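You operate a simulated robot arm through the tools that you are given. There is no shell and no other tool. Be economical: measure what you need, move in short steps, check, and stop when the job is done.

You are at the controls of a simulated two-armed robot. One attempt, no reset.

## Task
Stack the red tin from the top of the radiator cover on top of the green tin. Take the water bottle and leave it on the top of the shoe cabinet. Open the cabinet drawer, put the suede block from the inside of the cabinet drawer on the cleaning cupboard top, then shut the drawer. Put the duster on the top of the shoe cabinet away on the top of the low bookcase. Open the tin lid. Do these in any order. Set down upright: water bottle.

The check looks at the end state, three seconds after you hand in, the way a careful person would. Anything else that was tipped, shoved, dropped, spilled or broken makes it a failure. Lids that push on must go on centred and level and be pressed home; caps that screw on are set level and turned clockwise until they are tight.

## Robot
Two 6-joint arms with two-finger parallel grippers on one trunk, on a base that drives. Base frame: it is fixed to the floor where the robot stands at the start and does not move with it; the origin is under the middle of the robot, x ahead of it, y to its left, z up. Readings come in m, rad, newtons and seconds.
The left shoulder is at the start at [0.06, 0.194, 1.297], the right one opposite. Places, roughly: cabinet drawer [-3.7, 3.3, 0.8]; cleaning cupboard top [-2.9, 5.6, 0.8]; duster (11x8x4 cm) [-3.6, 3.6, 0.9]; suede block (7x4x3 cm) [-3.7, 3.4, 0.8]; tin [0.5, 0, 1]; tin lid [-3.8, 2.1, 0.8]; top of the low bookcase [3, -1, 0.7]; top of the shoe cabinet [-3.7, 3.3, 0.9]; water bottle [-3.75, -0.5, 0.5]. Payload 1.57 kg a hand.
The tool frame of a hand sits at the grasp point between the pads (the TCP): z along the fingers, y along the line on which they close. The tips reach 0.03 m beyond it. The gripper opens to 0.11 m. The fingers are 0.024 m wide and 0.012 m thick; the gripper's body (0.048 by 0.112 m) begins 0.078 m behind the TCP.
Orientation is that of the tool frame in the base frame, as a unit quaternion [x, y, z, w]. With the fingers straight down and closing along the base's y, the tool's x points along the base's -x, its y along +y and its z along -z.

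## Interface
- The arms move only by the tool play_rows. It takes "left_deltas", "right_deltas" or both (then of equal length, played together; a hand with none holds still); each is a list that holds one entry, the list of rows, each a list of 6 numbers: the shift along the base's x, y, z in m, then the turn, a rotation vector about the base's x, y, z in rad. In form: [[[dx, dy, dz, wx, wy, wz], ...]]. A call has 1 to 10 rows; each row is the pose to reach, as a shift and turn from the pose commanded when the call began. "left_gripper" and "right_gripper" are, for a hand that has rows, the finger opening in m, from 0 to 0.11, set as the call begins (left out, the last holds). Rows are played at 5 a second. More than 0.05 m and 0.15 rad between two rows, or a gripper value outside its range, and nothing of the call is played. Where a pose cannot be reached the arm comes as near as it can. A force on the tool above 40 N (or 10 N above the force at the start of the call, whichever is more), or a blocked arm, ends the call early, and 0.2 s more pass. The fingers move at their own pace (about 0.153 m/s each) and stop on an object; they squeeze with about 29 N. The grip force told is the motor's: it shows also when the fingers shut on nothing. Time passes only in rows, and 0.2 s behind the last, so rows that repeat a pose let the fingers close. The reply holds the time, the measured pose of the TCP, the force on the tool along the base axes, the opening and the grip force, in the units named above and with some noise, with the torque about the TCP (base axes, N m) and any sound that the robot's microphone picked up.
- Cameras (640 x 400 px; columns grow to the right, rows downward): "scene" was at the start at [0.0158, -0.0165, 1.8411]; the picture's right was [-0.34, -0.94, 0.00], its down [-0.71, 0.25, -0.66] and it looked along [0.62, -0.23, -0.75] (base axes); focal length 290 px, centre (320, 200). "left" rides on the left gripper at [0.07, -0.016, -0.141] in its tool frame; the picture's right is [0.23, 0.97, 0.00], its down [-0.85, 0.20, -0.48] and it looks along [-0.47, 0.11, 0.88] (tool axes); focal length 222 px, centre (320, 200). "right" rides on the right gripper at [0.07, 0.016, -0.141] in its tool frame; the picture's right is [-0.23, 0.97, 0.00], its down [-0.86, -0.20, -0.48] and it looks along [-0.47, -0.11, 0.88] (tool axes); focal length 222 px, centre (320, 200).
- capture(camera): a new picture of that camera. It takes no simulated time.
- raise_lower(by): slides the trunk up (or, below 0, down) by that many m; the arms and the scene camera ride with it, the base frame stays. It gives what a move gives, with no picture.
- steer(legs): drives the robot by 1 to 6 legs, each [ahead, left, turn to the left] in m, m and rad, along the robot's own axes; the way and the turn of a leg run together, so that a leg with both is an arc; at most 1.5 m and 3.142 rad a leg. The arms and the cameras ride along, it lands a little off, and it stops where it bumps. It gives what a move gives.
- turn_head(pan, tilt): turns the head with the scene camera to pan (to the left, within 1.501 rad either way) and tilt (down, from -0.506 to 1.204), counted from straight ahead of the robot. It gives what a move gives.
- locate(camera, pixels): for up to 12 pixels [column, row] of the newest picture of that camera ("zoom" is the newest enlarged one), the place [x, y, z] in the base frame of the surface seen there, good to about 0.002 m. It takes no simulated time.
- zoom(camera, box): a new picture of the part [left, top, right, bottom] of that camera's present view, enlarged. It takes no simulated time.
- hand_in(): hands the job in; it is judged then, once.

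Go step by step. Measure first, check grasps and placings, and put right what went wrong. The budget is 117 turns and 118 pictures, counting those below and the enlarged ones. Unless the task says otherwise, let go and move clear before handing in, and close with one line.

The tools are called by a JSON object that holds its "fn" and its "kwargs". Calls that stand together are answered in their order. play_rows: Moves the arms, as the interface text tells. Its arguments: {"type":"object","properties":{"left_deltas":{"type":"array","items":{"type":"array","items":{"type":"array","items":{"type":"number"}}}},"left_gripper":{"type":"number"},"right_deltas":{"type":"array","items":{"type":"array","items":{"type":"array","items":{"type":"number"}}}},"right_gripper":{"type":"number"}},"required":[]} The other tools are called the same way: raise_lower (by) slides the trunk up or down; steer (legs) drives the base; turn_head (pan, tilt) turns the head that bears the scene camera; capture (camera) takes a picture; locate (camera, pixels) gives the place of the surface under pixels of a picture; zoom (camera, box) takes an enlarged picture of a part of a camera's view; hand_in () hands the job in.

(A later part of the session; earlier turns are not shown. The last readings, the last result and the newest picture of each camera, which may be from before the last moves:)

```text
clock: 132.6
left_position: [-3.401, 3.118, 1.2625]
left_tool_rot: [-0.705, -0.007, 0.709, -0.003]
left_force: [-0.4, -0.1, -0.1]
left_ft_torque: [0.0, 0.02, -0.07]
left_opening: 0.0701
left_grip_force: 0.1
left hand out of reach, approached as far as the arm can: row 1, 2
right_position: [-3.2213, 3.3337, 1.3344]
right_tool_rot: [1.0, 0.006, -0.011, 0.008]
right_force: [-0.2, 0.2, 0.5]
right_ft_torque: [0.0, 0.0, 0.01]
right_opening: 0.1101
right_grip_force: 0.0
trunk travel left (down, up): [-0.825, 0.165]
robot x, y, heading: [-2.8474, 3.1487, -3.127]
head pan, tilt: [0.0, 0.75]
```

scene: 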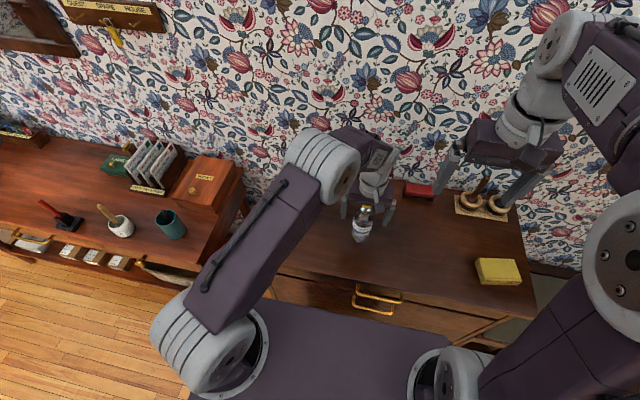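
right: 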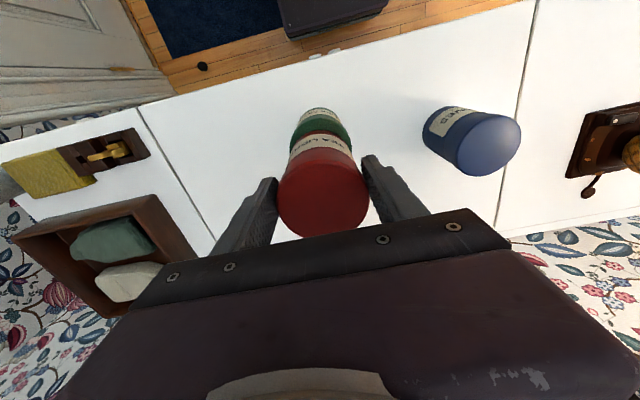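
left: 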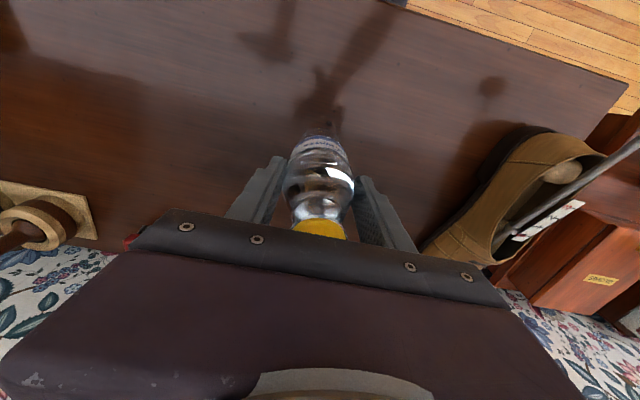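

Tool now points forward (slightly past a limit). Roll about x while moving forward/down for freedom.

{"fn": "play_rows", "kwargs": {"left_deltas": [[[-0.01, 0, -0.015, 0.149, 0, 0], [-0.02, 0, -0.03, 0.298, 0, 0], [-0.03, 0, -0.045, 0.447, 0, 0], [-0.03, 0, -0.06, 0.596, 0, 0], [-0.03, 0, -0.075, 0.745, 0, 0], [-0.03, 0, -0.09, 0.894, 0, 0], [-0.03, 0, -0.105, 1.043, 0, 0], [-0.03, 0, -0.12, 1.192, 0, 0], [-0.03, 0, -0.135, 1.341, 0, 0], [-0.03, 0, -0.15, 1.49, 0, 0]]]}}

{"fn": "capture", "kwargs": {"camera": "left"}}

{"fn": "capture", "kwargs": {"camera": "scene"}}

```text
clock: 134.8
left_position: [-3.5768, 3.2589, 1.1626]
left_tool_rot: [0.597, 0.47, -0.521, -0.389]
left_force: [0.3, -0.3, -0.2]
left_ft_torque: [-0.01, 0.03, -0.02]
left_opening: 0.0699
left_grip_force: 0.2
left hand out of reach, approached as far as the arm can: row 1, 2, 3, 4, 5, 6, 7, 8, 9, 10
right_position: [-3.2194, 3.334, 1.3355]
right_tool_rot: [1.0, 0.006, -0.012, 0.008]
right_force: [0.3, -0.1, -0.2]
right_ft_torque: [-0.04, 0.03, 0.0]
right_opening: 0.11
right_grip_force: 0.0
trunk travel left (down, up): [-0.825, 0.165]
robot x, y, heading: [-2.8542, 3.1444, -3.129]
head pan, tilt: [0.0, 0.75]
```

```text
65 pictures are left
```

left: 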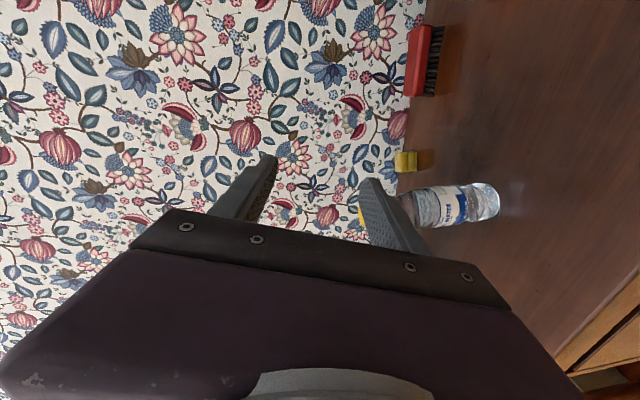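

```text
64 pictures are left
```

scene: 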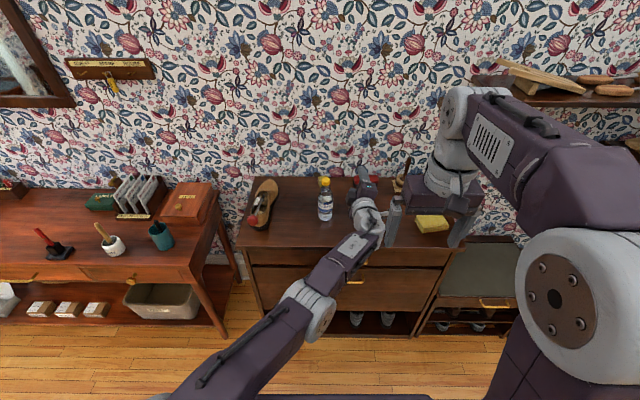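

The arm straightened out over the cabinet; nothing touched. Back the base off before re-posing.

{"fn": "steer", "kwargs": {"legs": [[-0.35, 0, 0]]}}

{"fn": "play_rows", "kwargs": {"left_deltas": [[[0.02, 0, 0, 0, -0.12, 0], [0.04, 0, 0, 0, -0.24, 0], [0.07, 0, 0, 0, -0.36, 0], [0.1, 0, 0, 0, -0.48, 0], [0.13, 0, 0, 0, -0.6, 0], [0.16, 0, 0, 0, -0.6, 0]]]}}

{"fn": "capture", "kwargs": {"camera": "scene"}}

```text
clock: 137.0
left_position: [-3.2305, 3.2606, 1.1612]
left_tool_rot: [0.597, 0.47, -0.521, -0.388]
left_force: [-0.1, -0.3, -0.5]
left_ft_torque: [-0.02, 0.02, -0.02]
left_opening: 0.0699
left_grip_force: 0.0
right_position: [-2.8729, 3.3371, 1.3346]
right_tool_rot: [1.0, 0.006, -0.01, 0.008]
right_force: [0.4, 0.6, -0.4]
right_ft_torque: [0.01, -0.01, 0.0]
right_opening: 0.1098
right_grip_force: 0.1
trunk travel left (down, up): [-0.825, 0.165]
robot x, y, heading: [-2.4959, 3.1492, -3.127]
head pan, tilt: [0.0, 0.75]
```

```text
clock: 138.4
left_position: [-3.1426, 3.2995, 1.1627]
left_tool_rot: [0.724, 0.567, -0.323, -0.225]
left_force: [-0.6, -0.6, -0.7]
left_ft_torque: [0.03, -0.01, 0.02]
left_opening: 0.0702
left_grip_force: 0.0
left hand out of reach, approached as far as the arm can: row 1, 2, 3, 4, 5, 6
right_position: [-2.8671, 3.3403, 1.3355]
right_tool_rot: [1.0, 0.008, -0.004, 0.005]
right_force: [3.3, 9.8, 4.8]
right_ft_torque: [-0.38, 0.09, 0.09]
right_opening: 0.101
right_grip_force: 0.1
trunk travel left (down, up): [-0.825, 0.165]
robot x, y, heading: [-2.4996, 3.1517, -3.129]
head pan, tilt: [0.0, 0.75]
stopped in row 6 (right hand): the force on the tool passed its limit (the readings are from after the stop); the commanded pose is now the measured one
```

```text
63 pictures are left
```

scene: 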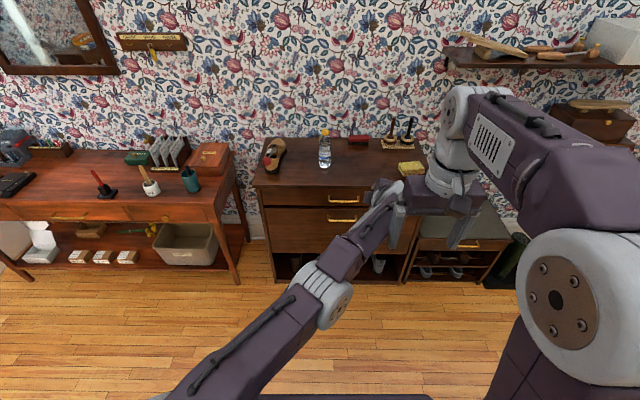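

The left hand touched the right hand; it must swing outward. Rotate it back toward tool-down (mainly yaw) while moving left and inward.

{"fn": "play_rows", "kwargs": {"left_deltas": [[[0.0, -0.03, 0.0, -0.045, -0.064, -0.113], [0.0, -0.06, 0.01, -0.09, -0.128, -0.226], [0.02, -0.09, 0.02, -0.135, -0.192, -0.339], [0.04, -0.12, 0.03, -0.18, -0.256, -0.452], [0.06, -0.15, 0.04, -0.225, -0.32, -0.565], [0.08, -0.18, 0.05, -0.27, -0.384, -0.678], [0.1, -0.21, 0.06, -0.315, -0.448, -0.791], [0.12, -0.23, 0.07, -0.36, -0.512, -0.904], [0.14, -0.25, 0.08, -0.405, -0.576, -1.017], [0.16, -0.27, 0.08, -0.45, -0.64, -1.13]]]}}

{"fn": "capture", "kwargs": {"camera": "scene"}}

```text
clock: 140.6
left_position: [-3.0354, 3.0365, 1.3106]
left_tool_rot: [0.998, 0.059, -0.015, -0.02]
left_force: [-0.1, -1.0, -0.3]
left_ft_torque: [-0.02, -0.05, -0.03]
left_opening: 0.0699
left_grip_force: 0.0
left hand out of reach, approached as far as the arm can: row 1, 2, 3, 4, 5, 6, 7, 8, 9, 10
right_position: [-2.8719, 3.339, 1.3332]
right_tool_rot: [1.0, 0.01, -0.004, 0.007]
right_force: [-1.2, 0.3, 0.1]
right_ft_torque: [0.01, -0.1, -0.01]
right_opening: 0.1097
right_grip_force: 0.1
trunk travel left (down, up): [-0.825, 0.165]
robot x, y, heading: [-2.5021, 3.1522, -3.127]
head pan, tilt: [0.0, 0.75]
```

```text
62 pictures are left
```

scene: 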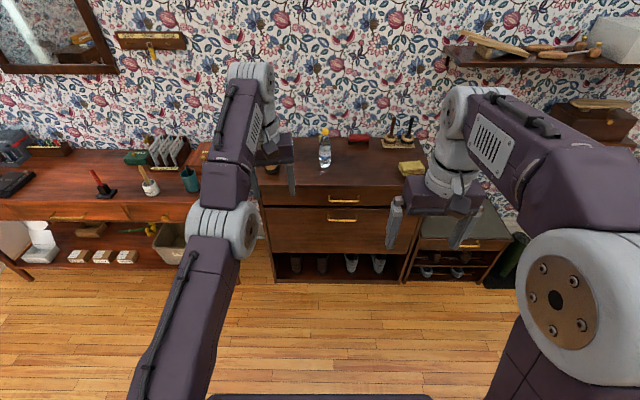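

Nearly recovered but elbow straight. Apply the tilt trick (fingers toward robot = −y rotation) with inward motion.

{"fn": "play_rows", "kwargs": {"left_deltas": [[[0.01, 0, 0, 0, -0.12, 0], [0.02, 0, 0, 0, -0.24, 0], [0.04, 0, 0, 0, -0.34, 0], [0.06, 0, 0, 0, -0.4, 0], [0.08, 0, 0, 0, -0.4, 0], [0.1, 0, 0, 0, -0.4, 0], [0.12, 0, 0, 0, -0.4, 0], [0.14, 0, 0, 0, -0.4, 0]]]}}

{"fn": "capture", "kwargs": {"camera": "scene"}}

```text
clock: 142.4
left_position: [-2.8898, 3.0353, 1.314]
left_tool_rot: [0.984, 0.062, 0.165, -0.012]
left_force: [-0.3, -0.1, 0.3]
left_ft_torque: [-0.02, 0.01, -0.03]
left_opening: 0.0701
left_grip_force: 0.0
left hand out of reach, approached as far as the arm can: row 1, 2, 3, 4, 5
right_position: [-2.8666, 3.3389, 1.336]
right_tool_rot: [1.0, 0.009, -0.007, 0.005]
right_force: [0.1, 0.5, 0.4]
right_ft_torque: [0.0, 0.0, -0.04]
right_opening: 0.1102
right_grip_force: 0.1
trunk travel left (down, up): [-0.825, 0.165]
robot x, y, heading: [-2.4962, 3.1544, -3.131]
head pan, tilt: [0.0, 0.75]
```

```text
61 pictures are left
```

scene: 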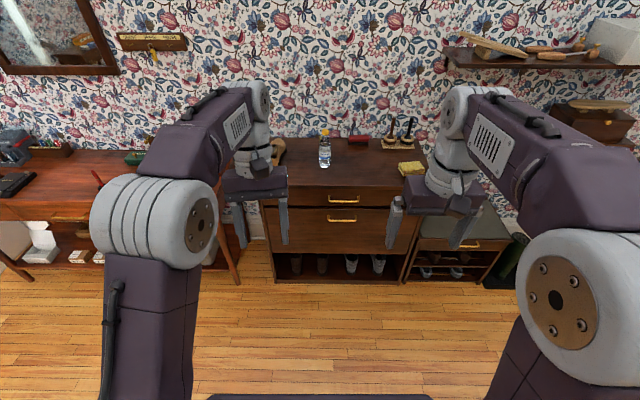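

Elbow recovered. Plan: yaw the left gripper 90° while pointing down, then pitch it ~60° forward (fingers closing in the vertical plane), with more reach. First the yaw.

{"fn": "play_rows", "kwargs": {"left_deltas": [[[-0.003, 0, 0, -0.0275, 0.0237, 0.1432], [-0.006, 0, 0, -0.055, 0.0474, 0.2864], [-0.009, 0, 0, -0.0825, 0.0711, 0.4296], [-0.012, 0, 0, -0.11, 0.0948, 0.5728], [-0.015, 0, 0, -0.1375, 0.1185, 0.716], [-0.018, 0, 0, -0.165, 0.1422, 0.8592], [-0.021, 0, 0, -0.1925, 0.1659, 1.0024], [-0.024, 0, 0, -0.22, 0.1896, 1.1456], [-0.027, 0, 0, -0.2475, 0.2133, 1.2888], [-0.03, 0, 0, -0.275, 0.237, 1.432]]], "left_gripper": 0.05}}

{"fn": "play_rows", "kwargs": {"left_deltas": [[[-0.02, 0, -0.01, 0, 0.145, 0], [-0.04, 0, -0.02, 0, 0.29, 0], [-0.06, 0, -0.03, 0, 0.435, 0], [-0.08, 0, -0.04, 0, 0.58, 0], [-0.1, 0, -0.05, 0, 0.725, 0], [-0.12, 0, -0.06, 0, 0.87, 0], [-0.14, 0, -0.07, 0, 1.0, 0], [-0.14, 0, -0.07, 0, 1.0, 0]]]}}

{"fn": "capture", "kwargs": {"camera": "scene"}}

```text
clock: 144.6
left_position: [-2.9228, 3.0362, 1.3143]
left_tool_rot: [0.704, 0.71, -0.001, 0.0]
left_force: [0.1, 0.2, 0.3]
left_ft_torque: [-0.02, 0.01, 0.01]
left_opening: 0.0501
left_grip_force: 0.0
right_position: [-2.8674, 3.3389, 1.3361]
right_tool_rot: [1.0, 0.008, -0.006, 0.006]
right_force: [0.4, -0.2, 0.7]
right_ft_torque: [-0.01, -0.01, 0.04]
right_opening: 0.1101
right_grip_force: 0.0
trunk travel left (down, up): [-0.825, 0.165]
robot x, y, heading: [-2.4967, 3.1545, -3.13]
head pan, tilt: [0.0, 0.75]
```

```text
clock: 146.4
left_position: [-3.0683, 3.0512, 1.2822]
left_tool_rot: [0.653, 0.626, -0.276, -0.325]
left_force: [0.4, 0.6, 0.5]
left_ft_torque: [0.0, -0.01, -0.02]
left_opening: 0.0503
left_grip_force: 0.0
left hand out of reach, approached as far as the arm can: row 6, 7
right_position: [-2.8669, 3.3384, 1.3358]
right_tool_rot: [1.0, 0.009, -0.007, 0.006]
right_force: [-0.8, 0.0, 0.0]
right_ft_torque: [0.0, -0.01, -0.02]
right_opening: 0.1098
right_grip_force: 0.1
trunk travel left (down, up): [-0.825, 0.165]
robot x, y, heading: [-2.4968, 3.1512, -3.127]
head pan, tilt: [0.0, 0.75]
```

```text
60 pictures are left
```

scene: 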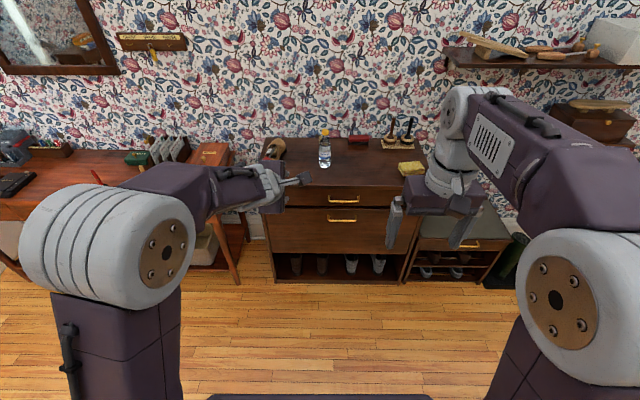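

Good: tool points forward-down ~50° with a vertical-plane closing axis. Lower the trunk and line up with the handle, stopping short.

{"fn": "raise_lower", "kwargs": {"by": -0.4}}

{"fn": "raise_lower", "kwargs": {"by": -0.065}}

{"fn": "steer", "kwargs": {"legs": [[0, -0.195, -0.012], [0.34, 0, 0]]}}

{"fn": "turn_head", "kwargs": {"pan": 0.15, "tilt": 0.6}}

{"fn": "capture", "kwargs": {"camera": "scene"}}

{"fn": "capture", "kwargs": {"camera": "left"}}

```text
clock: 150.2
left_position: [-3.0688, 3.0502, 0.8814]
left_tool_rot: [0.652, 0.627, -0.275, -0.325]
left_force: [0.0, -1.0, -0.2]
left_ft_torque: [-0.01, 0.0, -0.01]
left_opening: 0.05
left_grip_force: 0.1
right_position: [-2.8676, 3.3387, 0.9356]
right_tool_rot: [1.0, 0.008, -0.007, 0.006]
right_force: [0.7, -0.4, 0.5]
right_ft_torque: [0.01, -0.02, -0.02]
right_opening: 0.1098
right_grip_force: 0.0
trunk travel left (down, up): [-0.425, 0.565]
robot x, y, heading: [-2.499, 3.1524, -3.129]
head pan, tilt: [0.0, 0.75]
```

```text
clock: 151.3
left_position: [-3.0689, 3.0509, 0.8155]
left_tool_rot: [0.653, 0.626, -0.276, -0.325]
left_force: [-0.2, 0.3, -0.2]
left_ft_torque: [0.02, 0.04, -0.01]
left_opening: 0.0501
left_grip_force: 0.0
right_position: [-2.8682, 3.3387, 0.871]
right_tool_rot: [1.0, 0.009, -0.007, 0.006]
right_force: [0.0, 0.2, 0.2]
right_ft_torque: [0.01, 0.01, -0.01]
right_opening: 0.1098
right_grip_force: 0.0
trunk travel left (down, up): [-0.36, 0.63]
robot x, y, heading: [-2.4998, 3.1491, -3.13]
head pan, tilt: [0.0, 0.75]
```

```text
clock: 154.7
left_position: [-3.4109, 3.2462, 0.8162]
left_tool_rot: [0.654, 0.625, -0.275, -0.326]
left_force: [-0.1, -0.1, -0.1]
left_ft_torque: [0.0, -0.02, -0.02]
left_opening: 0.0501
left_grip_force: 0.1
right_position: [-3.2083, 3.533, 0.8697]
right_tool_rot: [1.0, 0.007, -0.006, 0.006]
right_force: [-0.8, -1.0, -0.1]
right_ft_torque: [-0.03, -0.03, -0.03]
right_opening: 0.1098
right_grip_force: 0.2
trunk travel left (down, up): [-0.36, 0.63]
robot x, y, heading: [-2.8358, 3.3459, -3.134]
head pan, tilt: [0.0, 0.75]
```

```text
clock: 155.4
left_position: [-3.4109, 3.247, 0.8163]
left_tool_rot: [0.654, 0.625, -0.276, -0.325]
left_force: [0.1, -0.8, 0.5]
left_ft_torque: [-0.01, 0.0, -0.01]
left_opening: 0.0503
left_grip_force: 0.1
right_position: [-3.2079, 3.5343, 0.8703]
right_tool_rot: [1.0, 0.007, -0.007, 0.007]
right_force: [-0.3, 0.1, -0.6]
right_ft_torque: [-0.01, -0.01, 0.0]
right_opening: 0.1099
right_grip_force: 0.0
trunk travel left (down, up): [-0.36, 0.63]
robot x, y, heading: [-2.8438, 3.3446, -3.13]
head pan, tilt: [0.15, 0.6]
```

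```text
59 pictures are left
```

scene: 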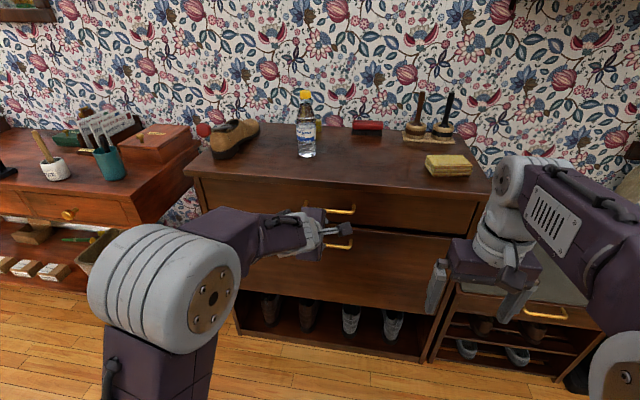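

```text
58 pictures are left
```

left: 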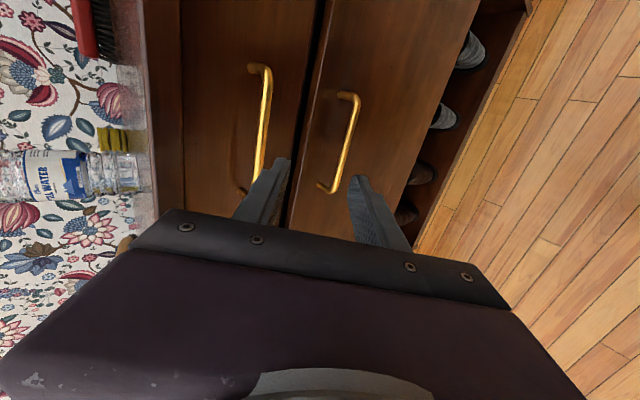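

Great view. Locate the upper handle bar from the left camera.

{"fn": "locate", "kwargs": {"camera": "left", "pixels": [[266, 90], [262, 130], [257, 170], [250, 68], [240, 188], [230, 130], [156, 130], [182, 130], [349, 130]]}}

{"fn": "zoom", "kwargs": {"camera": "scene", "box": [270, 170, 390, 245]}}

{"fn": "locate", "kwargs": {"camera": "zoom", "pixels": [[340, 222], [400, 222], [440, 223]]}}

```text
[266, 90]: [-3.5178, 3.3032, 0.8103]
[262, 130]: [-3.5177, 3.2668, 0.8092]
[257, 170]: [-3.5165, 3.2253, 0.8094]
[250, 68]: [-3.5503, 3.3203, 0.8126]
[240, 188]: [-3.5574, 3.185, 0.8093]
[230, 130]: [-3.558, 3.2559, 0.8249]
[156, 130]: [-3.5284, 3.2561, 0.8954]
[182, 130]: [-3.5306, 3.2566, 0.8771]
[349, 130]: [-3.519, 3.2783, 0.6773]
```

```text
5.33 times, centred on (330, 208) of scene
```

zoom: 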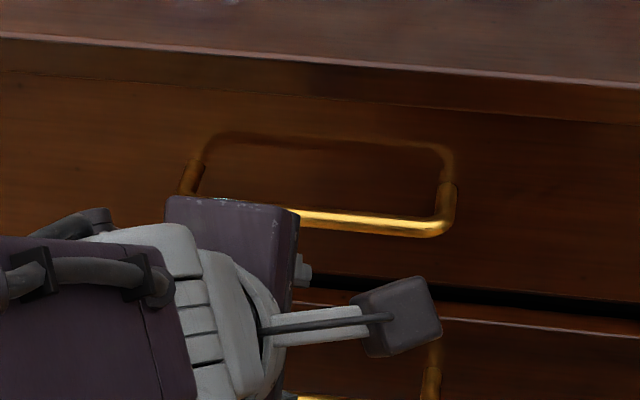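

```text
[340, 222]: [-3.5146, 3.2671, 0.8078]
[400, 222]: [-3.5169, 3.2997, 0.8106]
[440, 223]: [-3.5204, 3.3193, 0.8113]
```

Bar centre ≈(−3.522, 3.25, 0.808). Raise the hand to the pre-grasp line and drive forward 0.08.

{"fn": "play_rows", "kwargs": {"left_deltas": [[[0.01, 0, 0.02, 0, 0, 0], [0.02, 0, 0.038, 0, 0, 0], [0.02, 0, 0.038, 0, 0, 0]]], "left_gripper": 0.026}}

{"fn": "steer", "kwargs": {"legs": [[0.08, 0, 0]]}}

{"fn": "capture", "kwargs": {"camera": "left"}}

{"fn": "locate", "kwargs": {"camera": "left", "pixels": [[271, 165], [266, 185]]}}

```text
clock: 156.2
left_position: [-3.3903, 3.2474, 0.8538]
left_tool_rot: [0.654, 0.624, -0.275, -0.326]
left_force: [0.9, 0.1, -0.1]
left_ft_torque: [0.02, 0.02, 0.0]
left_opening: 0.0261
left_grip_force: 0.0
right_position: [-3.2081, 3.5336, 0.8708]
right_tool_rot: [1.0, 0.007, -0.007, 0.006]
right_force: [0.3, 0.2, -0.6]
right_ft_torque: [0.02, 0.0, 0.01]
right_opening: 0.11
right_grip_force: 0.1
trunk travel left (down, up): [-0.36, 0.63]
robot x, y, heading: [-2.8374, 3.3467, -3.134]
head pan, tilt: [0.15, 0.6]
```

```text
clock: 157.2
left_position: [-3.4704, 3.2435, 0.8532]
left_tool_rot: [0.653, 0.626, -0.275, -0.325]
left_force: [0.1, -0.6, -0.5]
left_ft_torque: [0.0, -0.02, 0.02]
left_opening: 0.0259
left_grip_force: 0.0
right_position: [-3.2885, 3.5311, 0.8703]
right_tool_rot: [1.0, 0.008, -0.006, 0.007]
right_force: [0.5, -0.9, -1.0]
right_ft_torque: [-0.05, -0.03, 0.04]
right_opening: 0.11
right_grip_force: 0.1
trunk travel left (down, up): [-0.36, 0.63]
robot x, y, heading: [-2.9177, 3.3453, -3.134]
head pan, tilt: [0.15, 0.6]
```

```text
56 pictures are left
```

left: 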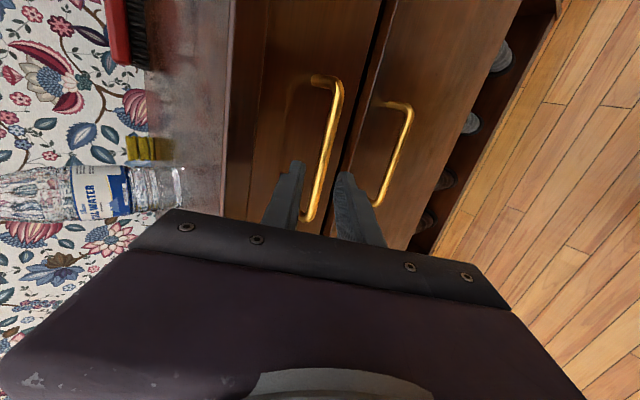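

```text
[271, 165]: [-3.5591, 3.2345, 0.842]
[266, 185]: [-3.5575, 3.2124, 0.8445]
```

The fingers straddle the bar (bar runs between them at (318,190)). Advance along the tool axis and close.

{"fn": "play_rows", "kwargs": {"left_deltas": [[[-0.012, 0.001, -0.01, 0, 0, 0], [-0.024, 0.002, -0.02, 0, 0, 0], [-0.034, 0.003, -0.028, 0, 0, 0], [-0.043, 0.004, -0.036, 0, 0, 0], [-0.043, 0.004, -0.036, 0, 0, 0]]]}}

{"fn": "play_rows", "kwargs": {"left_deltas": [[[0, 0, 0, 0, 0, 0], [0, 0, 0, 0, 0, 0], [0, 0, 0, 0, 0, 0]]], "left_gripper": 0.0}}

{"fn": "capture", "kwargs": {"camera": "left"}}

```text
clock: 158.4
left_position: [-3.5128, 3.2468, 0.8169]
left_tool_rot: [0.653, 0.626, -0.275, -0.325]
left_force: [0.0, -0.3, 0.3]
left_ft_torque: [-0.01, 0.05, -0.02]
left_opening: 0.0259
left_grip_force: 0.0
right_position: [-3.2876, 3.5317, 0.8708]
right_tool_rot: [1.0, 0.008, -0.006, 0.006]
right_force: [0.0, -0.2, 0.5]
right_ft_torque: [0.03, 0.02, 0.0]
right_opening: 0.1102
right_grip_force: 0.0
trunk travel left (down, up): [-0.36, 0.63]
robot x, y, heading: [-2.9168, 3.3455, -3.128]
head pan, tilt: [0.15, 0.6]
```

```text
clock: 159.2
left_position: [-3.5108, 3.2477, 0.8153]
left_tool_rot: [0.654, 0.626, -0.275, -0.324]
left_force: [12.5, 1.8, -12.6]
left_ft_torque: [-0.07, -0.25, -0.02]
left_opening: 0.011
left_grip_force: 28.9
right_position: [-3.2863, 3.5323, 0.8707]
right_tool_rot: [1.0, 0.009, -0.007, 0.006]
right_force: [-0.1, -0.4, 0.4]
right_ft_torque: [-0.07, 0.01, 0.01]
right_opening: 0.1098
right_grip_force: 0.1
trunk travel left (down, up): [-0.36, 0.63]
robot x, y, heading: [-2.9204, 3.3419, -3.132]
head pan, tilt: [0.15, 0.6]
```

```text
55 pictures are left
```

left: 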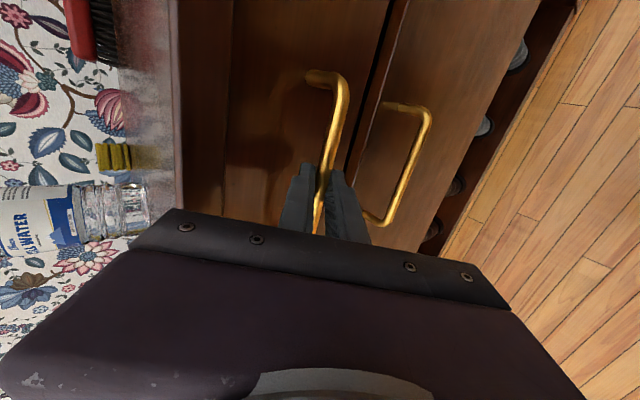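

Handle gripped (opening 0.011). Pull the drawer by driving back 0.24 m.

{"fn": "steer", "kwargs": {"legs": [[-0.12, 0, 0], [-0.12, 0, 0]]}}

{"fn": "capture", "kwargs": {"camera": "scene"}}

```text
clock: 161.3
left_position: [-3.2732, 3.2471, 0.8166]
left_tool_rot: [0.653, 0.627, -0.275, -0.324]
left_force: [-0.7, -23.0, -12.6]
left_ft_torque: [-0.55, -0.14, 0.35]
left_opening: 0.0107
left_grip_force: 28.4
right_position: [-3.0477, 3.5312, 0.8702]
right_tool_rot: [1.0, 0.006, -0.005, 0.004]
right_force: [0.0, -1.4, -0.4]
right_ft_torque: [0.05, 0.02, -0.03]
right_opening: 0.1101
right_grip_force: 0.1
trunk travel left (down, up): [-0.36, 0.63]
robot x, y, heading: [-2.6774, 3.3466, -3.132]
head pan, tilt: [0.15, 0.6]
```

```text
54 pictures are left
```

scene: 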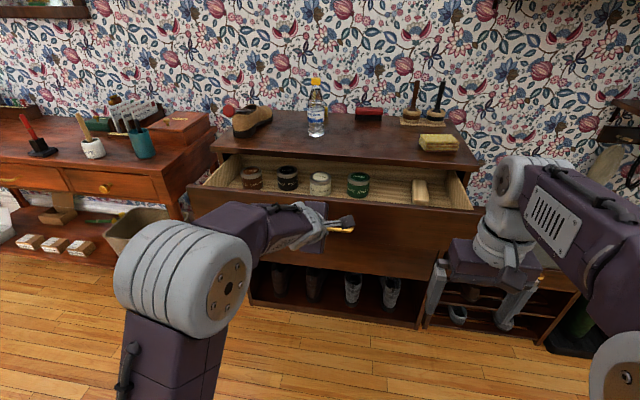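

Drawer open; block at (420,192) beside four polish tins. Measure it; I'll keep holding the handle with the left hand.

{"fn": "zoom", "kwargs": {"camera": "scene", "box": [340, 130, 500, 230]}}

{"fn": "locate", "kwargs": {"camera": "zoom", "pixels": [[295, 205], [340, 205], [300, 235], [345, 235], [300, 285], [345, 285], [320, 220], [320, 265], [420, 270], [300, 180], [320, 320], [250, 300]]}}

```text
4.00 times, centred on (420, 180) of scene
```

zoom: 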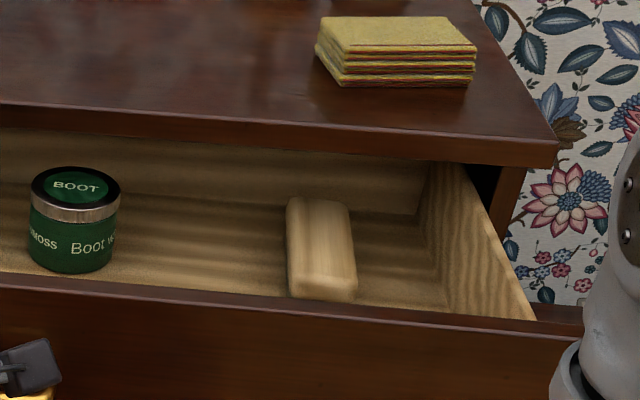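

```text
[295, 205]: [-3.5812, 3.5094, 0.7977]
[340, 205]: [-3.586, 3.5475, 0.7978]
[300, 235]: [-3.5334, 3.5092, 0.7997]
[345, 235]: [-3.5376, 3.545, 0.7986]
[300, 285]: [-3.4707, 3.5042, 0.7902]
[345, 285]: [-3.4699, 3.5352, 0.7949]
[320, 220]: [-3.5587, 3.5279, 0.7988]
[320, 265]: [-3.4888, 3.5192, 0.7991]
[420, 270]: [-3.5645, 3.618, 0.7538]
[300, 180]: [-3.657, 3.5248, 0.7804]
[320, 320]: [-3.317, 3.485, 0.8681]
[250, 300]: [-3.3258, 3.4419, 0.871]
```

Drawer front is at x≈−3.32; the block (x −3.585…−3.475, y≈3.525, top 0.798) is partly under the overhang. Pull 8 cm more.

{"fn": "steer", "kwargs": {"legs": [[-0.08, 0, 0]]}}

{"fn": "zoom", "kwargs": {"camera": "scene", "box": [200, 80, 520, 280]}}

{"fn": "locate", "kwargs": {"camera": "zoom", "pixels": [[420, 205], [440, 205], [425, 225], [425, 195], [425, 250], [455, 230], [310, 215], [510, 215]]}}

```text
clock: 162.3
left_position: [-3.2232, 3.2503, 0.8228]
left_tool_rot: [0.652, 0.622, -0.28, -0.331]
left_force: [0.2, -1.6, 2.8]
left_ft_torque: [0.01, 0.04, -0.14]
left_opening: 0.011
left_grip_force: 29.0
right_position: [-2.9939, 3.5344, 0.8703]
right_tool_rot: [1.0, 0.006, -0.006, 0.006]
right_force: [-0.8, 0.1, -0.1]
right_ft_torque: [0.01, -0.02, 0.01]
right_opening: 0.1104
right_grip_force: 0.1
trunk travel left (down, up): [-0.36, 0.63]
robot x, y, heading: [-2.624, 3.3496, -3.133]
head pan, tilt: [0.15, 0.6]
stopped in leg 1: the force on the tool passed its limit (the readings are from after the stop); the commanded pose is now the measured one
```

```text
2.00 times, centred on (360, 180) of scene
```

zoom: 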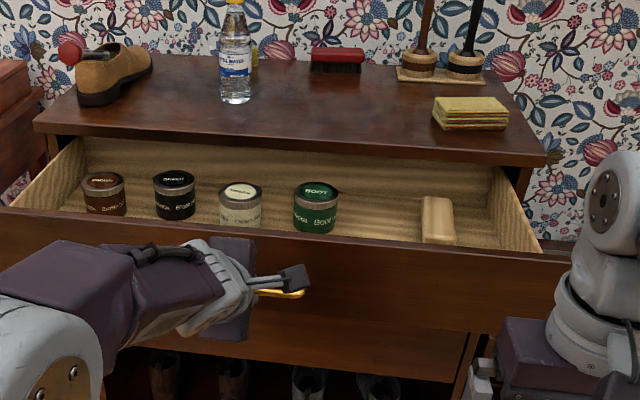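

```text
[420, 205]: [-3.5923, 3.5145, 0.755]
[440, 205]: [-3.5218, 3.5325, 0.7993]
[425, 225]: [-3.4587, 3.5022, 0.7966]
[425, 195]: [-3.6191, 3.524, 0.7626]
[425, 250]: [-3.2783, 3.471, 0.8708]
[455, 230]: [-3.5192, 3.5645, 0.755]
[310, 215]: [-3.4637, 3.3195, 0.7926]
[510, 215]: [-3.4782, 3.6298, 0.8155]
```

End stop reached; front at x≈−3.28. Release and retreat along the tool axis.

{"fn": "play_rows", "kwargs": {"left_deltas": [[[0, 0, 0, 0, 0, 0], [0, 0, 0, 0, 0, 0], [0.015, -0.001, 0.0125, 0, 0, 0], [0.03, -0.003, 0.025, 0, 0, 0], [0.045, -0.004, 0.038, 0, 0, 0], [0.05, -0.004, 0.06, 0, 0, 0], [0.05, -0.004, 0.1, 0, 0, 0], [0.05, -0.004, 0.13, 0, 0, 0]]], "left_gripper": 0.03}}

{"fn": "raise_lower", "kwargs": {"by": 0.25}}

{"fn": "turn_head", "kwargs": {"pan": -0.2, "tilt": 0.7}}

{"fn": "capture", "kwargs": {"camera": "scene"}}

```text
clock: 164.1
left_position: [-3.1739, 3.245, 0.9529]
left_tool_rot: [0.652, 0.623, -0.279, -0.33]
left_force: [0.3, -0.2, 0.7]
left_ft_torque: [0.01, 0.01, 0.01]
left_opening: 0.0301
left_grip_force: 0.1
right_position: [-2.9956, 3.5351, 0.87]
right_tool_rot: [1.0, 0.006, -0.006, 0.006]
right_force: [-0.5, -0.4, -0.9]
right_ft_torque: [-0.01, 0.0, 0.01]
right_opening: 0.1099
right_grip_force: 0.0
trunk travel left (down, up): [-0.36, 0.63]
robot x, y, heading: [-2.6251, 3.3441, -3.138]
head pan, tilt: [0.15, 0.6]
```

```text
clock: 166.7
left_position: [-3.1742, 3.246, 1.2011]
left_tool_rot: [0.652, 0.622, -0.28, -0.33]
left_force: [-0.5, -0.4, 0.3]
left_ft_torque: [0.03, -0.03, 0.03]
left_opening: 0.03
left_grip_force: 0.0
right_position: [-2.9944, 3.5355, 1.12]
right_tool_rot: [1.0, 0.007, -0.007, 0.006]
right_force: [1.5, -0.3, -1.1]
right_ft_torque: [0.01, 0.01, -0.03]
right_opening: 0.11
right_grip_force: 0.1
trunk travel left (down, up): [-0.61, 0.38]
robot x, y, heading: [-2.6221, 3.3477, -3.131]
head pan, tilt: [0.15, 0.6]
```

```text
clock: 167.5
left_position: [-3.1741, 3.2451, 1.2003]
left_tool_rot: [0.651, 0.624, -0.279, -0.33]
left_force: [0.7, 0.8, 0.4]
left_ft_torque: [-0.01, -0.02, -0.02]
left_opening: 0.0298
left_grip_force: 0.1
right_position: [-2.9949, 3.534, 1.121]
right_tool_rot: [1.0, 0.007, -0.006, 0.007]
right_force: [0.2, 0.3, -0.5]
right_ft_torque: [0.02, 0.0, 0.03]
right_opening: 0.1102
right_grip_force: 0.1
trunk travel left (down, up): [-0.61, 0.38]
robot x, y, heading: [-2.6252, 3.3471, -3.136]
head pan, tilt: [-0.201, 0.7]
```

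```text
51 pictures are left
```

scene: 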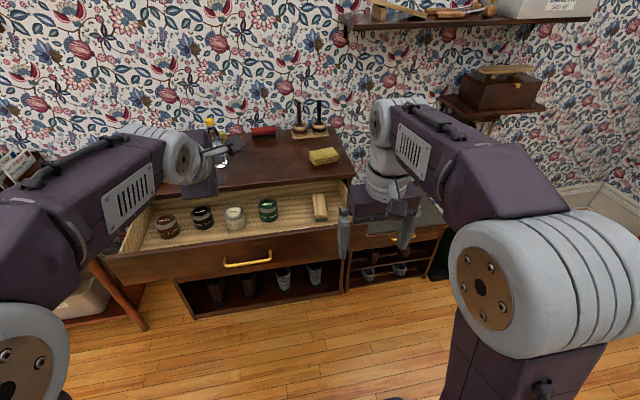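

Drive forward 0.39 so the right hand can reach the block; the left stays high.

{"fn": "steer", "kwargs": {"legs": [[0.39, 0, -0.005]]}}

{"fn": "capture", "kwargs": {"camera": "right"}}

```text
clock: 169.9
left_position: [-3.5612, 3.2506, 1.2014]
left_tool_rot: [0.656, 0.619, -0.278, -0.331]
left_force: [0.3, 0.1, -0.7]
left_ft_torque: [0.0, 0.02, 0.0]
left_opening: 0.0299
left_grip_force: 0.0
right_position: [-3.3778, 3.5386, 1.1206]
right_tool_rot: [1.0, 0.001, -0.006, 0.006]
right_force: [0.3, -0.4, -0.3]
right_ft_torque: [-0.02, 0.02, -0.02]
right_opening: 0.1101
right_grip_force: 0.1
trunk travel left (down, up): [-0.61, 0.38]
robot x, y, heading: [-3.0138, 3.3461, 3.138]
head pan, tilt: [-0.201, 0.7]
```

```text
50 pictures are left
```

right: 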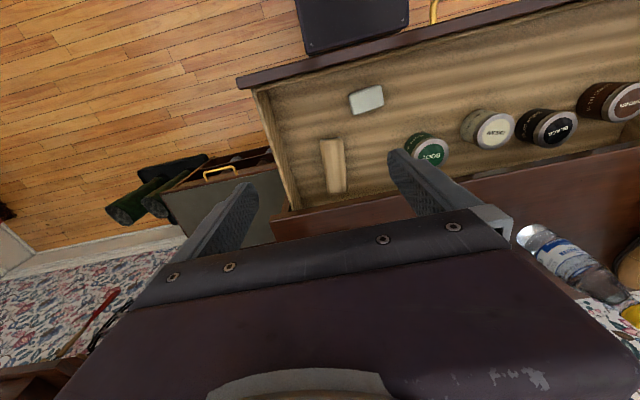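

There are two candidates: the beige block at (332,165) and a pale item at (367,100). Zoom and measure both.

{"fn": "zoom", "kwargs": {"camera": "right", "box": [270, 60, 450, 210]}}

{"fn": "locate", "kwargs": {"camera": "right", "pixels": [[322, 142], [341, 140], [327, 190], [346, 188], [332, 165], [350, 95], [382, 87], [355, 112], [383, 103], [367, 98], [360, 140], [300, 130]]}}

```text
2.67 times, centred on (360, 135) of right
```

zoom: 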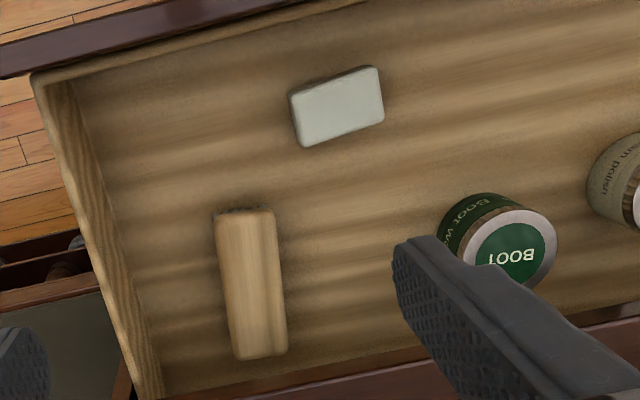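

```text
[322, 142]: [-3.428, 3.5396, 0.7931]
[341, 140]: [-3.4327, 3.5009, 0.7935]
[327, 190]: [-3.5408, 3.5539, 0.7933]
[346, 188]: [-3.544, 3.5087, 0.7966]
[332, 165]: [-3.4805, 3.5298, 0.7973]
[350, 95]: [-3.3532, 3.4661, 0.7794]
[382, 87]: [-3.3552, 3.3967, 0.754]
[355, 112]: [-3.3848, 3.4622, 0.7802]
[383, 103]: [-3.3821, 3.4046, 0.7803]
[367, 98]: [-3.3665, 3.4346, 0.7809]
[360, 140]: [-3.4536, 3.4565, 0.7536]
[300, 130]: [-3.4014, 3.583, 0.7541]
```

The pale 7×4×2.7 cm item at (−3.369, 3.434) is the suede block (matches size and listed place). Move the right hand over it.

{"fn": "play_rows", "kwargs": {"right_deltas": [[[0.0, -0.01, -0.04, 0, 0, 0], [0.0, -0.02, -0.08, 0, 0, 0], [0.0, -0.04, -0.11, 0, 0, 0], [0.005, -0.065, -0.13, 0, 0, 0], [0.009, -0.09, -0.15, 0, 0, 0], [0.009, -0.104, -0.18, 0, 0, 0], [0.009, -0.104, -0.21, 0, 0, 0], [0.009, -0.104, -0.21, 0, 0, 0]]], "right_gripper": 0.095}}

{"fn": "capture", "kwargs": {"camera": "right"}}

{"fn": "locate", "kwargs": {"camera": "right", "pixels": [[322, 110], [322, 130], [322, 90], [300, 120], [345, 110]]}}

```text
clock: 171.7
left_position: [-3.5613, 3.2522, 1.2018]
left_tool_rot: [0.656, 0.619, -0.277, -0.332]
left_force: [-0.4, 0.8, 0.5]
left_ft_torque: [0.01, -0.01, 0.0]
left_opening: 0.0301
left_grip_force: 0.0
right_position: [-3.3688, 3.436, 0.9102]
right_tool_rot: [1.0, 0.001, -0.007, 0.006]
right_force: [0.5, -0.4, -0.5]
right_ft_torque: [-0.05, -0.04, 0.01]
right_opening: 0.095
right_grip_force: 0.0
trunk travel left (down, up): [-0.61, 0.38]
robot x, y, heading: [-3.0162, 3.3448, 3.135]
head pan, tilt: [-0.201, 0.7]
```

```text
48 pictures are left
```

right: 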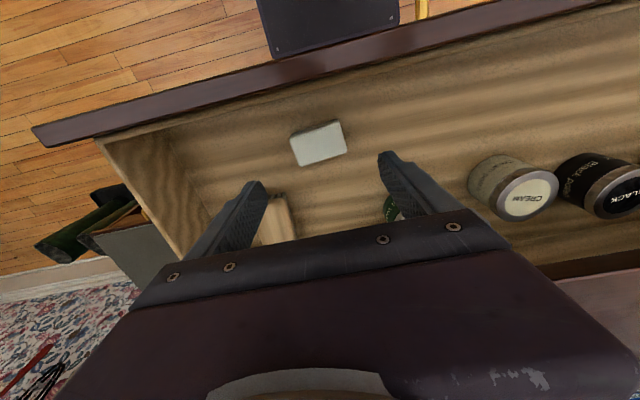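

```text
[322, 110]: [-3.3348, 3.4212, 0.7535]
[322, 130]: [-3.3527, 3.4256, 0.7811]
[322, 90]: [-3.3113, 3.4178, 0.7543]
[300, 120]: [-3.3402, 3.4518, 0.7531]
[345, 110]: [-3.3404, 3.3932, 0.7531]
```

Aligned. Descend to TCP z≈0.789, grip and lift.

{"fn": "play_rows", "kwargs": {"right_deltas": [[[0.001, -0.002, -0.04, 0, 0, 0], [0.001, -0.002, -0.08, 0, 0, 0], [0.001, -0.002, -0.105, 0, 0, 0], [0.001, -0.002, -0.12, 0, 0, 0], [0.001, -0.002, -0.12, 0, 0, 0]]]}}

{"fn": "play_rows", "kwargs": {"right_deltas": [[[0, 0, 0, 0, 0, 0], [0, 0, 0, 0, 0, 0], [0, 0, 0, 0, 0, 0], [0, 0, 0, 0, 0, 0]]], "right_gripper": 0.03}}

{"fn": "play_rows", "kwargs": {"right_deltas": [[[0, 0, 0.01, 0, 0, 0], [0, 0, 0.02, 0, 0, 0], [0, 0, 0.04, 0, 0, 0], [0, 0, 0.07, 0, 0, 0], [0, 0, 0.11, 0, 0, 0], [0, 0, 0.15, 0, 0, 0]]]}}

{"fn": "capture", "kwargs": {"camera": "right"}}

```text
clock: 172.9
left_position: [-3.5614, 3.2504, 1.2008]
left_tool_rot: [0.655, 0.619, -0.277, -0.332]
left_force: [-0.1, -0.6, -0.5]
left_ft_torque: [0.03, -0.02, 0.01]
left_opening: 0.0301
left_grip_force: 0.0
right_position: [-3.3674, 3.4324, 0.7891]
right_tool_rot: [1.0, 0.002, -0.006, 0.006]
right_force: [-0.6, -0.8, -0.7]
right_ft_torque: [0.0, 0.03, 0.01]
right_opening: 0.0948
right_grip_force: 0.0
trunk travel left (down, up): [-0.61, 0.38]
robot x, y, heading: [-3.0113, 3.3446, 3.138]
head pan, tilt: [-0.201, 0.7]
```

```text
clock: 173.9
left_position: [-3.5615, 3.2515, 1.2005]
left_tool_rot: [0.656, 0.619, -0.277, -0.332]
left_force: [-1.2, 0.4, -0.8]
left_ft_torque: [0.02, -0.02, -0.02]
left_opening: 0.0301
left_grip_force: 0.1
right_position: [-3.3683, 3.4323, 0.7892]
right_tool_rot: [1.0, 0.0, -0.006, 0.006]
right_force: [-0.4, 0.4, 0.6]
right_ft_torque: [0.02, -0.01, 0.02]
right_opening: 0.0649
right_grip_force: 29.1
trunk travel left (down, up): [-0.61, 0.38]
robot x, y, heading: [-3.0119, 3.3444, 3.142]
head pan, tilt: [-0.201, 0.7]
```

```text
clock: 175.3
left_position: [-3.5602, 3.2507, 1.2026]
left_tool_rot: [0.656, 0.618, -0.278, -0.333]
left_force: [0.0, -0.6, -0.3]
left_ft_torque: [0.02, 0.0, -0.04]
left_opening: 0.0299
left_grip_force: 0.0
right_position: [-3.3673, 3.434, 0.9419]
right_tool_rot: [1.0, 0.001, -0.006, 0.006]
right_force: [-0.3, -1.0, 0.0]
right_ft_torque: [0.0, 0.0, -0.01]
right_opening: 0.0646
right_grip_force: 29.0
trunk travel left (down, up): [-0.61, 0.38]
robot x, y, heading: [-3.0106, 3.3443, 3.137]
head pan, tilt: [-0.201, 0.7]
```

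```text
47 pictures are left
```

right: 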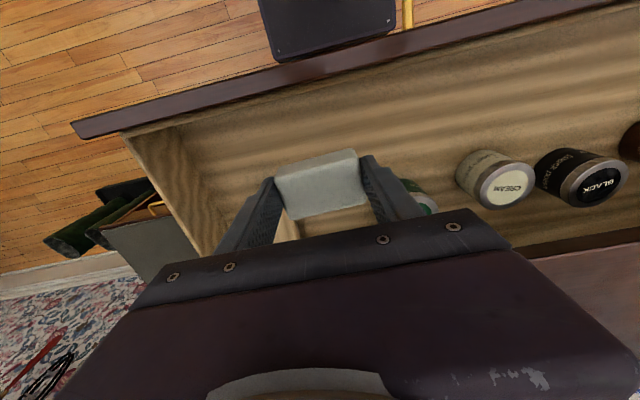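

Block is held. Raise the right hand, back off 0.42, strafe right 0.11 so the left fist can push the drawer front just right of its handle, and lower.

{"fn": "play_rows", "kwargs": {"right_deltas": [[[0, 0.01, 0.04, 0, 0, 0], [0, 0.03, 0.08, 0, 0, 0], [0, 0.06, 0.1, 0, 0, 0], [0, 0.09, 0.12, 0, 0, 0]]]}}

{"fn": "steer", "kwargs": {"legs": [[-0.42, 0, 0], [0, -0.11, 0]]}}

{"fn": "raise_lower", "kwargs": {"by": -0.25}}

{"fn": "play_rows", "kwargs": {"left_deltas": [[[0, 0, -0.03, 0, 0, 0], [0, 0, -0.06, 0, 0, 0], [0, 0, -0.1, 0, 0, 0], [0, 0, -0.13, 0, 0, 0], [0, 0, -0.13, 0, 0, 0]]], "left_gripper": 0.0}}

{"fn": "capture", "kwargs": {"camera": "left"}}

```text
clock: 176.3
left_position: [-3.5593, 3.2528, 1.2014]
left_tool_rot: [0.655, 0.619, -0.278, -0.332]
left_force: [0.1, 0.5, 0.4]
left_ft_torque: [-0.02, -0.04, 0.0]
left_opening: 0.0298
left_grip_force: 0.1
right_position: [-3.368, 3.5239, 1.0601]
right_tool_rot: [1.0, 0.0, -0.007, 0.007]
right_force: [-0.4, 0.9, 0.5]
right_ft_torque: [-0.01, -0.02, 0.01]
right_opening: 0.0647
right_grip_force: 28.8
trunk travel left (down, up): [-0.61, 0.38]
robot x, y, heading: [-3.0128, 3.3448, 3.143]
head pan, tilt: [-0.201, 0.7]
```

```text
clock: 179.7
left_position: [-3.1464, 3.3621, 1.2005]
left_tool_rot: [0.657, 0.617, -0.276, -0.333]
left_force: [0.4, -0.5, 0.0]
left_ft_torque: [0.01, 0.02, 0.05]
left_opening: 0.0299
left_grip_force: 0.1
right_position: [-2.9516, 3.6314, 1.0603]
right_tool_rot: [1.0, -0.003, -0.006, 0.005]
right_force: [0.1, -1.1, -0.4]
right_ft_torque: [-0.01, -0.01, 0.0]
right_opening: 0.0643
right_grip_force: 29.1
trunk travel left (down, up): [-0.61, 0.38]
robot x, y, heading: [-2.5965, 3.4526, 3.129]
head pan, tilt: [-0.201, 0.7]
```

```text
clock: 182.3
left_position: [-3.1451, 3.3625, 0.9519]
left_tool_rot: [0.657, 0.618, -0.276, -0.332]
left_force: [0.3, 0.2, -0.7]
left_ft_torque: [-0.03, 0.03, -0.01]
left_opening: 0.03
left_grip_force: 0.0
right_position: [-2.9516, 3.6312, 0.8104]
right_tool_rot: [1.0, -0.002, -0.005, 0.006]
right_force: [0.5, -0.2, -0.6]
right_ft_torque: [-0.01, 0.0, 0.01]
right_opening: 0.0639
right_grip_force: 29.2
trunk travel left (down, up): [-0.36, 0.63]
robot x, y, heading: [-2.5963, 3.4507, 3.13]
head pan, tilt: [-0.201, 0.7]
```

```text
clock: 183.5
left_position: [-3.1475, 3.3638, 0.8224]
left_tool_rot: [0.659, 0.617, -0.274, -0.331]
left_force: [0.2, 0.5, 0.9]
left_ft_torque: [0.01, 0.02, 0.0]
left_opening: 0.0
left_grip_force: 21.4
right_position: [-2.951, 3.6315, 0.8112]
right_tool_rot: [1.0, -0.003, -0.007, 0.006]
right_force: [-0.4, -0.5, -0.4]
right_ft_torque: [0.02, 0.01, 0.02]
right_opening: 0.0638
right_grip_force: 28.8
trunk travel left (down, up): [-0.36, 0.63]
robot x, y, heading: [-2.6005, 3.4505, 3.132]
head pan, tilt: [-0.201, 0.7]
```

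```text
46 pictures are left
```

left: 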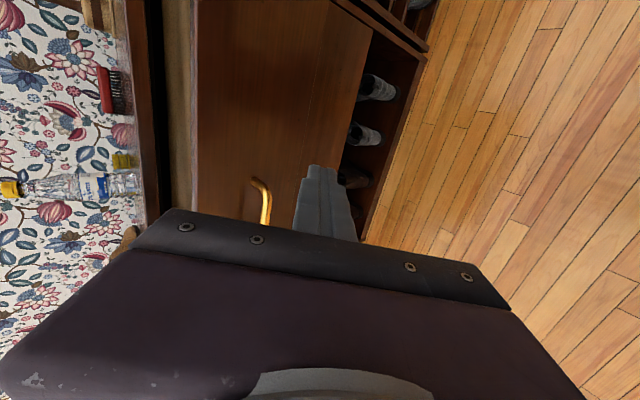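

Fingers closed and lined up right of the handle. Push: drive forward in stages.

{"fn": "steer", "kwargs": {"legs": [[0.16, 0, 0]]}}

{"fn": "capture", "kwargs": {"camera": "left"}}

```text
clock: 184.9
left_position: [-3.3073, 3.3632, 0.8238]
left_tool_rot: [0.659, 0.618, -0.274, -0.332]
left_force: [-0.8, 0.6, -1.1]
left_ft_torque: [-0.04, -0.03, 0.0]
left_opening: 0.0001
left_grip_force: 21.6
right_position: [-3.1116, 3.6323, 0.8109]
right_tool_rot: [1.0, -0.002, -0.006, 0.006]
right_force: [-0.7, -0.3, -1.0]
right_ft_torque: [0.02, -0.05, 0.02]
right_opening: 0.0641
right_grip_force: 28.8
trunk travel left (down, up): [-0.36, 0.63]
robot x, y, heading: [-2.7589, 3.4526, 3.135]
head pan, tilt: [-0.201, 0.7]
```

```text
45 pictures are left
```

left: 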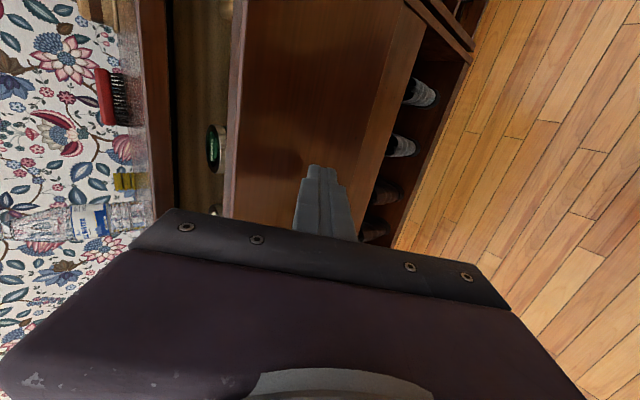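

Contact made and the drawer is moving. Continue forward.

{"fn": "steer", "kwargs": {"legs": [[0.14, 0, 0], [0.06, 0, 0], [0.04, 0, 0]]}}

{"fn": "capture", "kwargs": {"camera": "left"}}

{"fn": "capture", "kwargs": {"camera": "scene"}}

```text
clock: 187.3
left_position: [-3.5291, 3.3654, 0.827]
left_tool_rot: [0.656, 0.618, -0.276, -0.334]
left_force: [21.1, -1.0, 10.4]
left_ft_torque: [-0.05, 0.08, 0.2]
left_opening: 0.0001
left_grip_force: 21.4
right_position: [-3.3352, 3.6327, 0.8112]
right_tool_rot: [1.0, 0.0, -0.008, 0.007]
right_force: [0.4, 0.8, -0.8]
right_ft_torque: [0.01, 0.01, -0.02]
right_opening: 0.0642
right_grip_force: 29.4
trunk travel left (down, up): [-0.36, 0.63]
robot x, y, heading: [-2.9828, 3.4578, 3.138]
head pan, tilt: [-0.201, 0.7]
stopped in leg 3: the force on the tool passed its limit (the readings are from after the stop); the commanded pose is now the measured one
```

```text
44 pictures are left
```

left: 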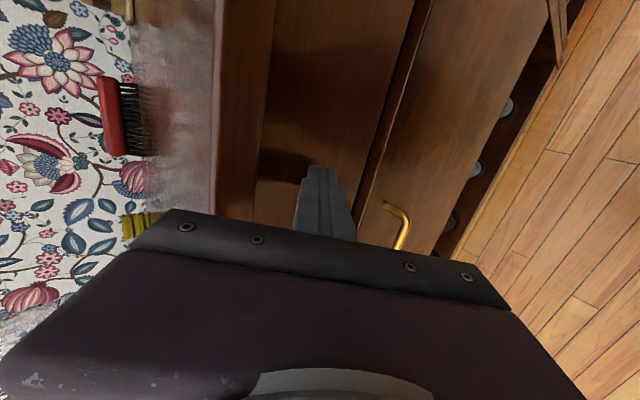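

```text
43 pictures are left
```

scene: 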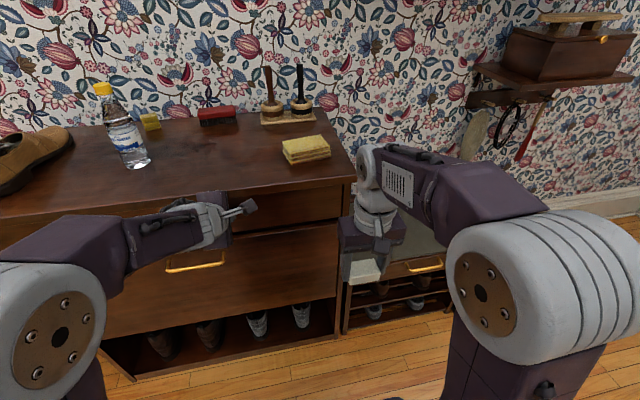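

Stopped at 21 N with the drawer apparently shut. Verify the panel plane.

{"fn": "locate", "kwargs": {"camera": "left", "pixels": [[330, 90], [350, 50], [300, 120], [450, 100], [420, 160], [255, 100], [230, 100]]}}

{"fn": "locate", "kwargs": {"camera": "scene", "pixels": [[300, 205], [335, 205], [290, 260], [305, 150], [300, 137], [330, 148], [288, 160]]}}

```text
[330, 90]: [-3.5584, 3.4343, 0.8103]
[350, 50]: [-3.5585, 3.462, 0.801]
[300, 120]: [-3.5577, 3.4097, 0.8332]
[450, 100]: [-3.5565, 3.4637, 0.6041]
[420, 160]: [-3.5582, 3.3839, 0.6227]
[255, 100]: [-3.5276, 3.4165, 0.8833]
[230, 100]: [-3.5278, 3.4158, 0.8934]
```

```text
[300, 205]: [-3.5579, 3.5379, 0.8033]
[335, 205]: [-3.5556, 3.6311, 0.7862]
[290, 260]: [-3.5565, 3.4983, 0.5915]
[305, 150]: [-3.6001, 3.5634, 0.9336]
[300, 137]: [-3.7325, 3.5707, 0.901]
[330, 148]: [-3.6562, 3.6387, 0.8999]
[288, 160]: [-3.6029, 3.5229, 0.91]
```

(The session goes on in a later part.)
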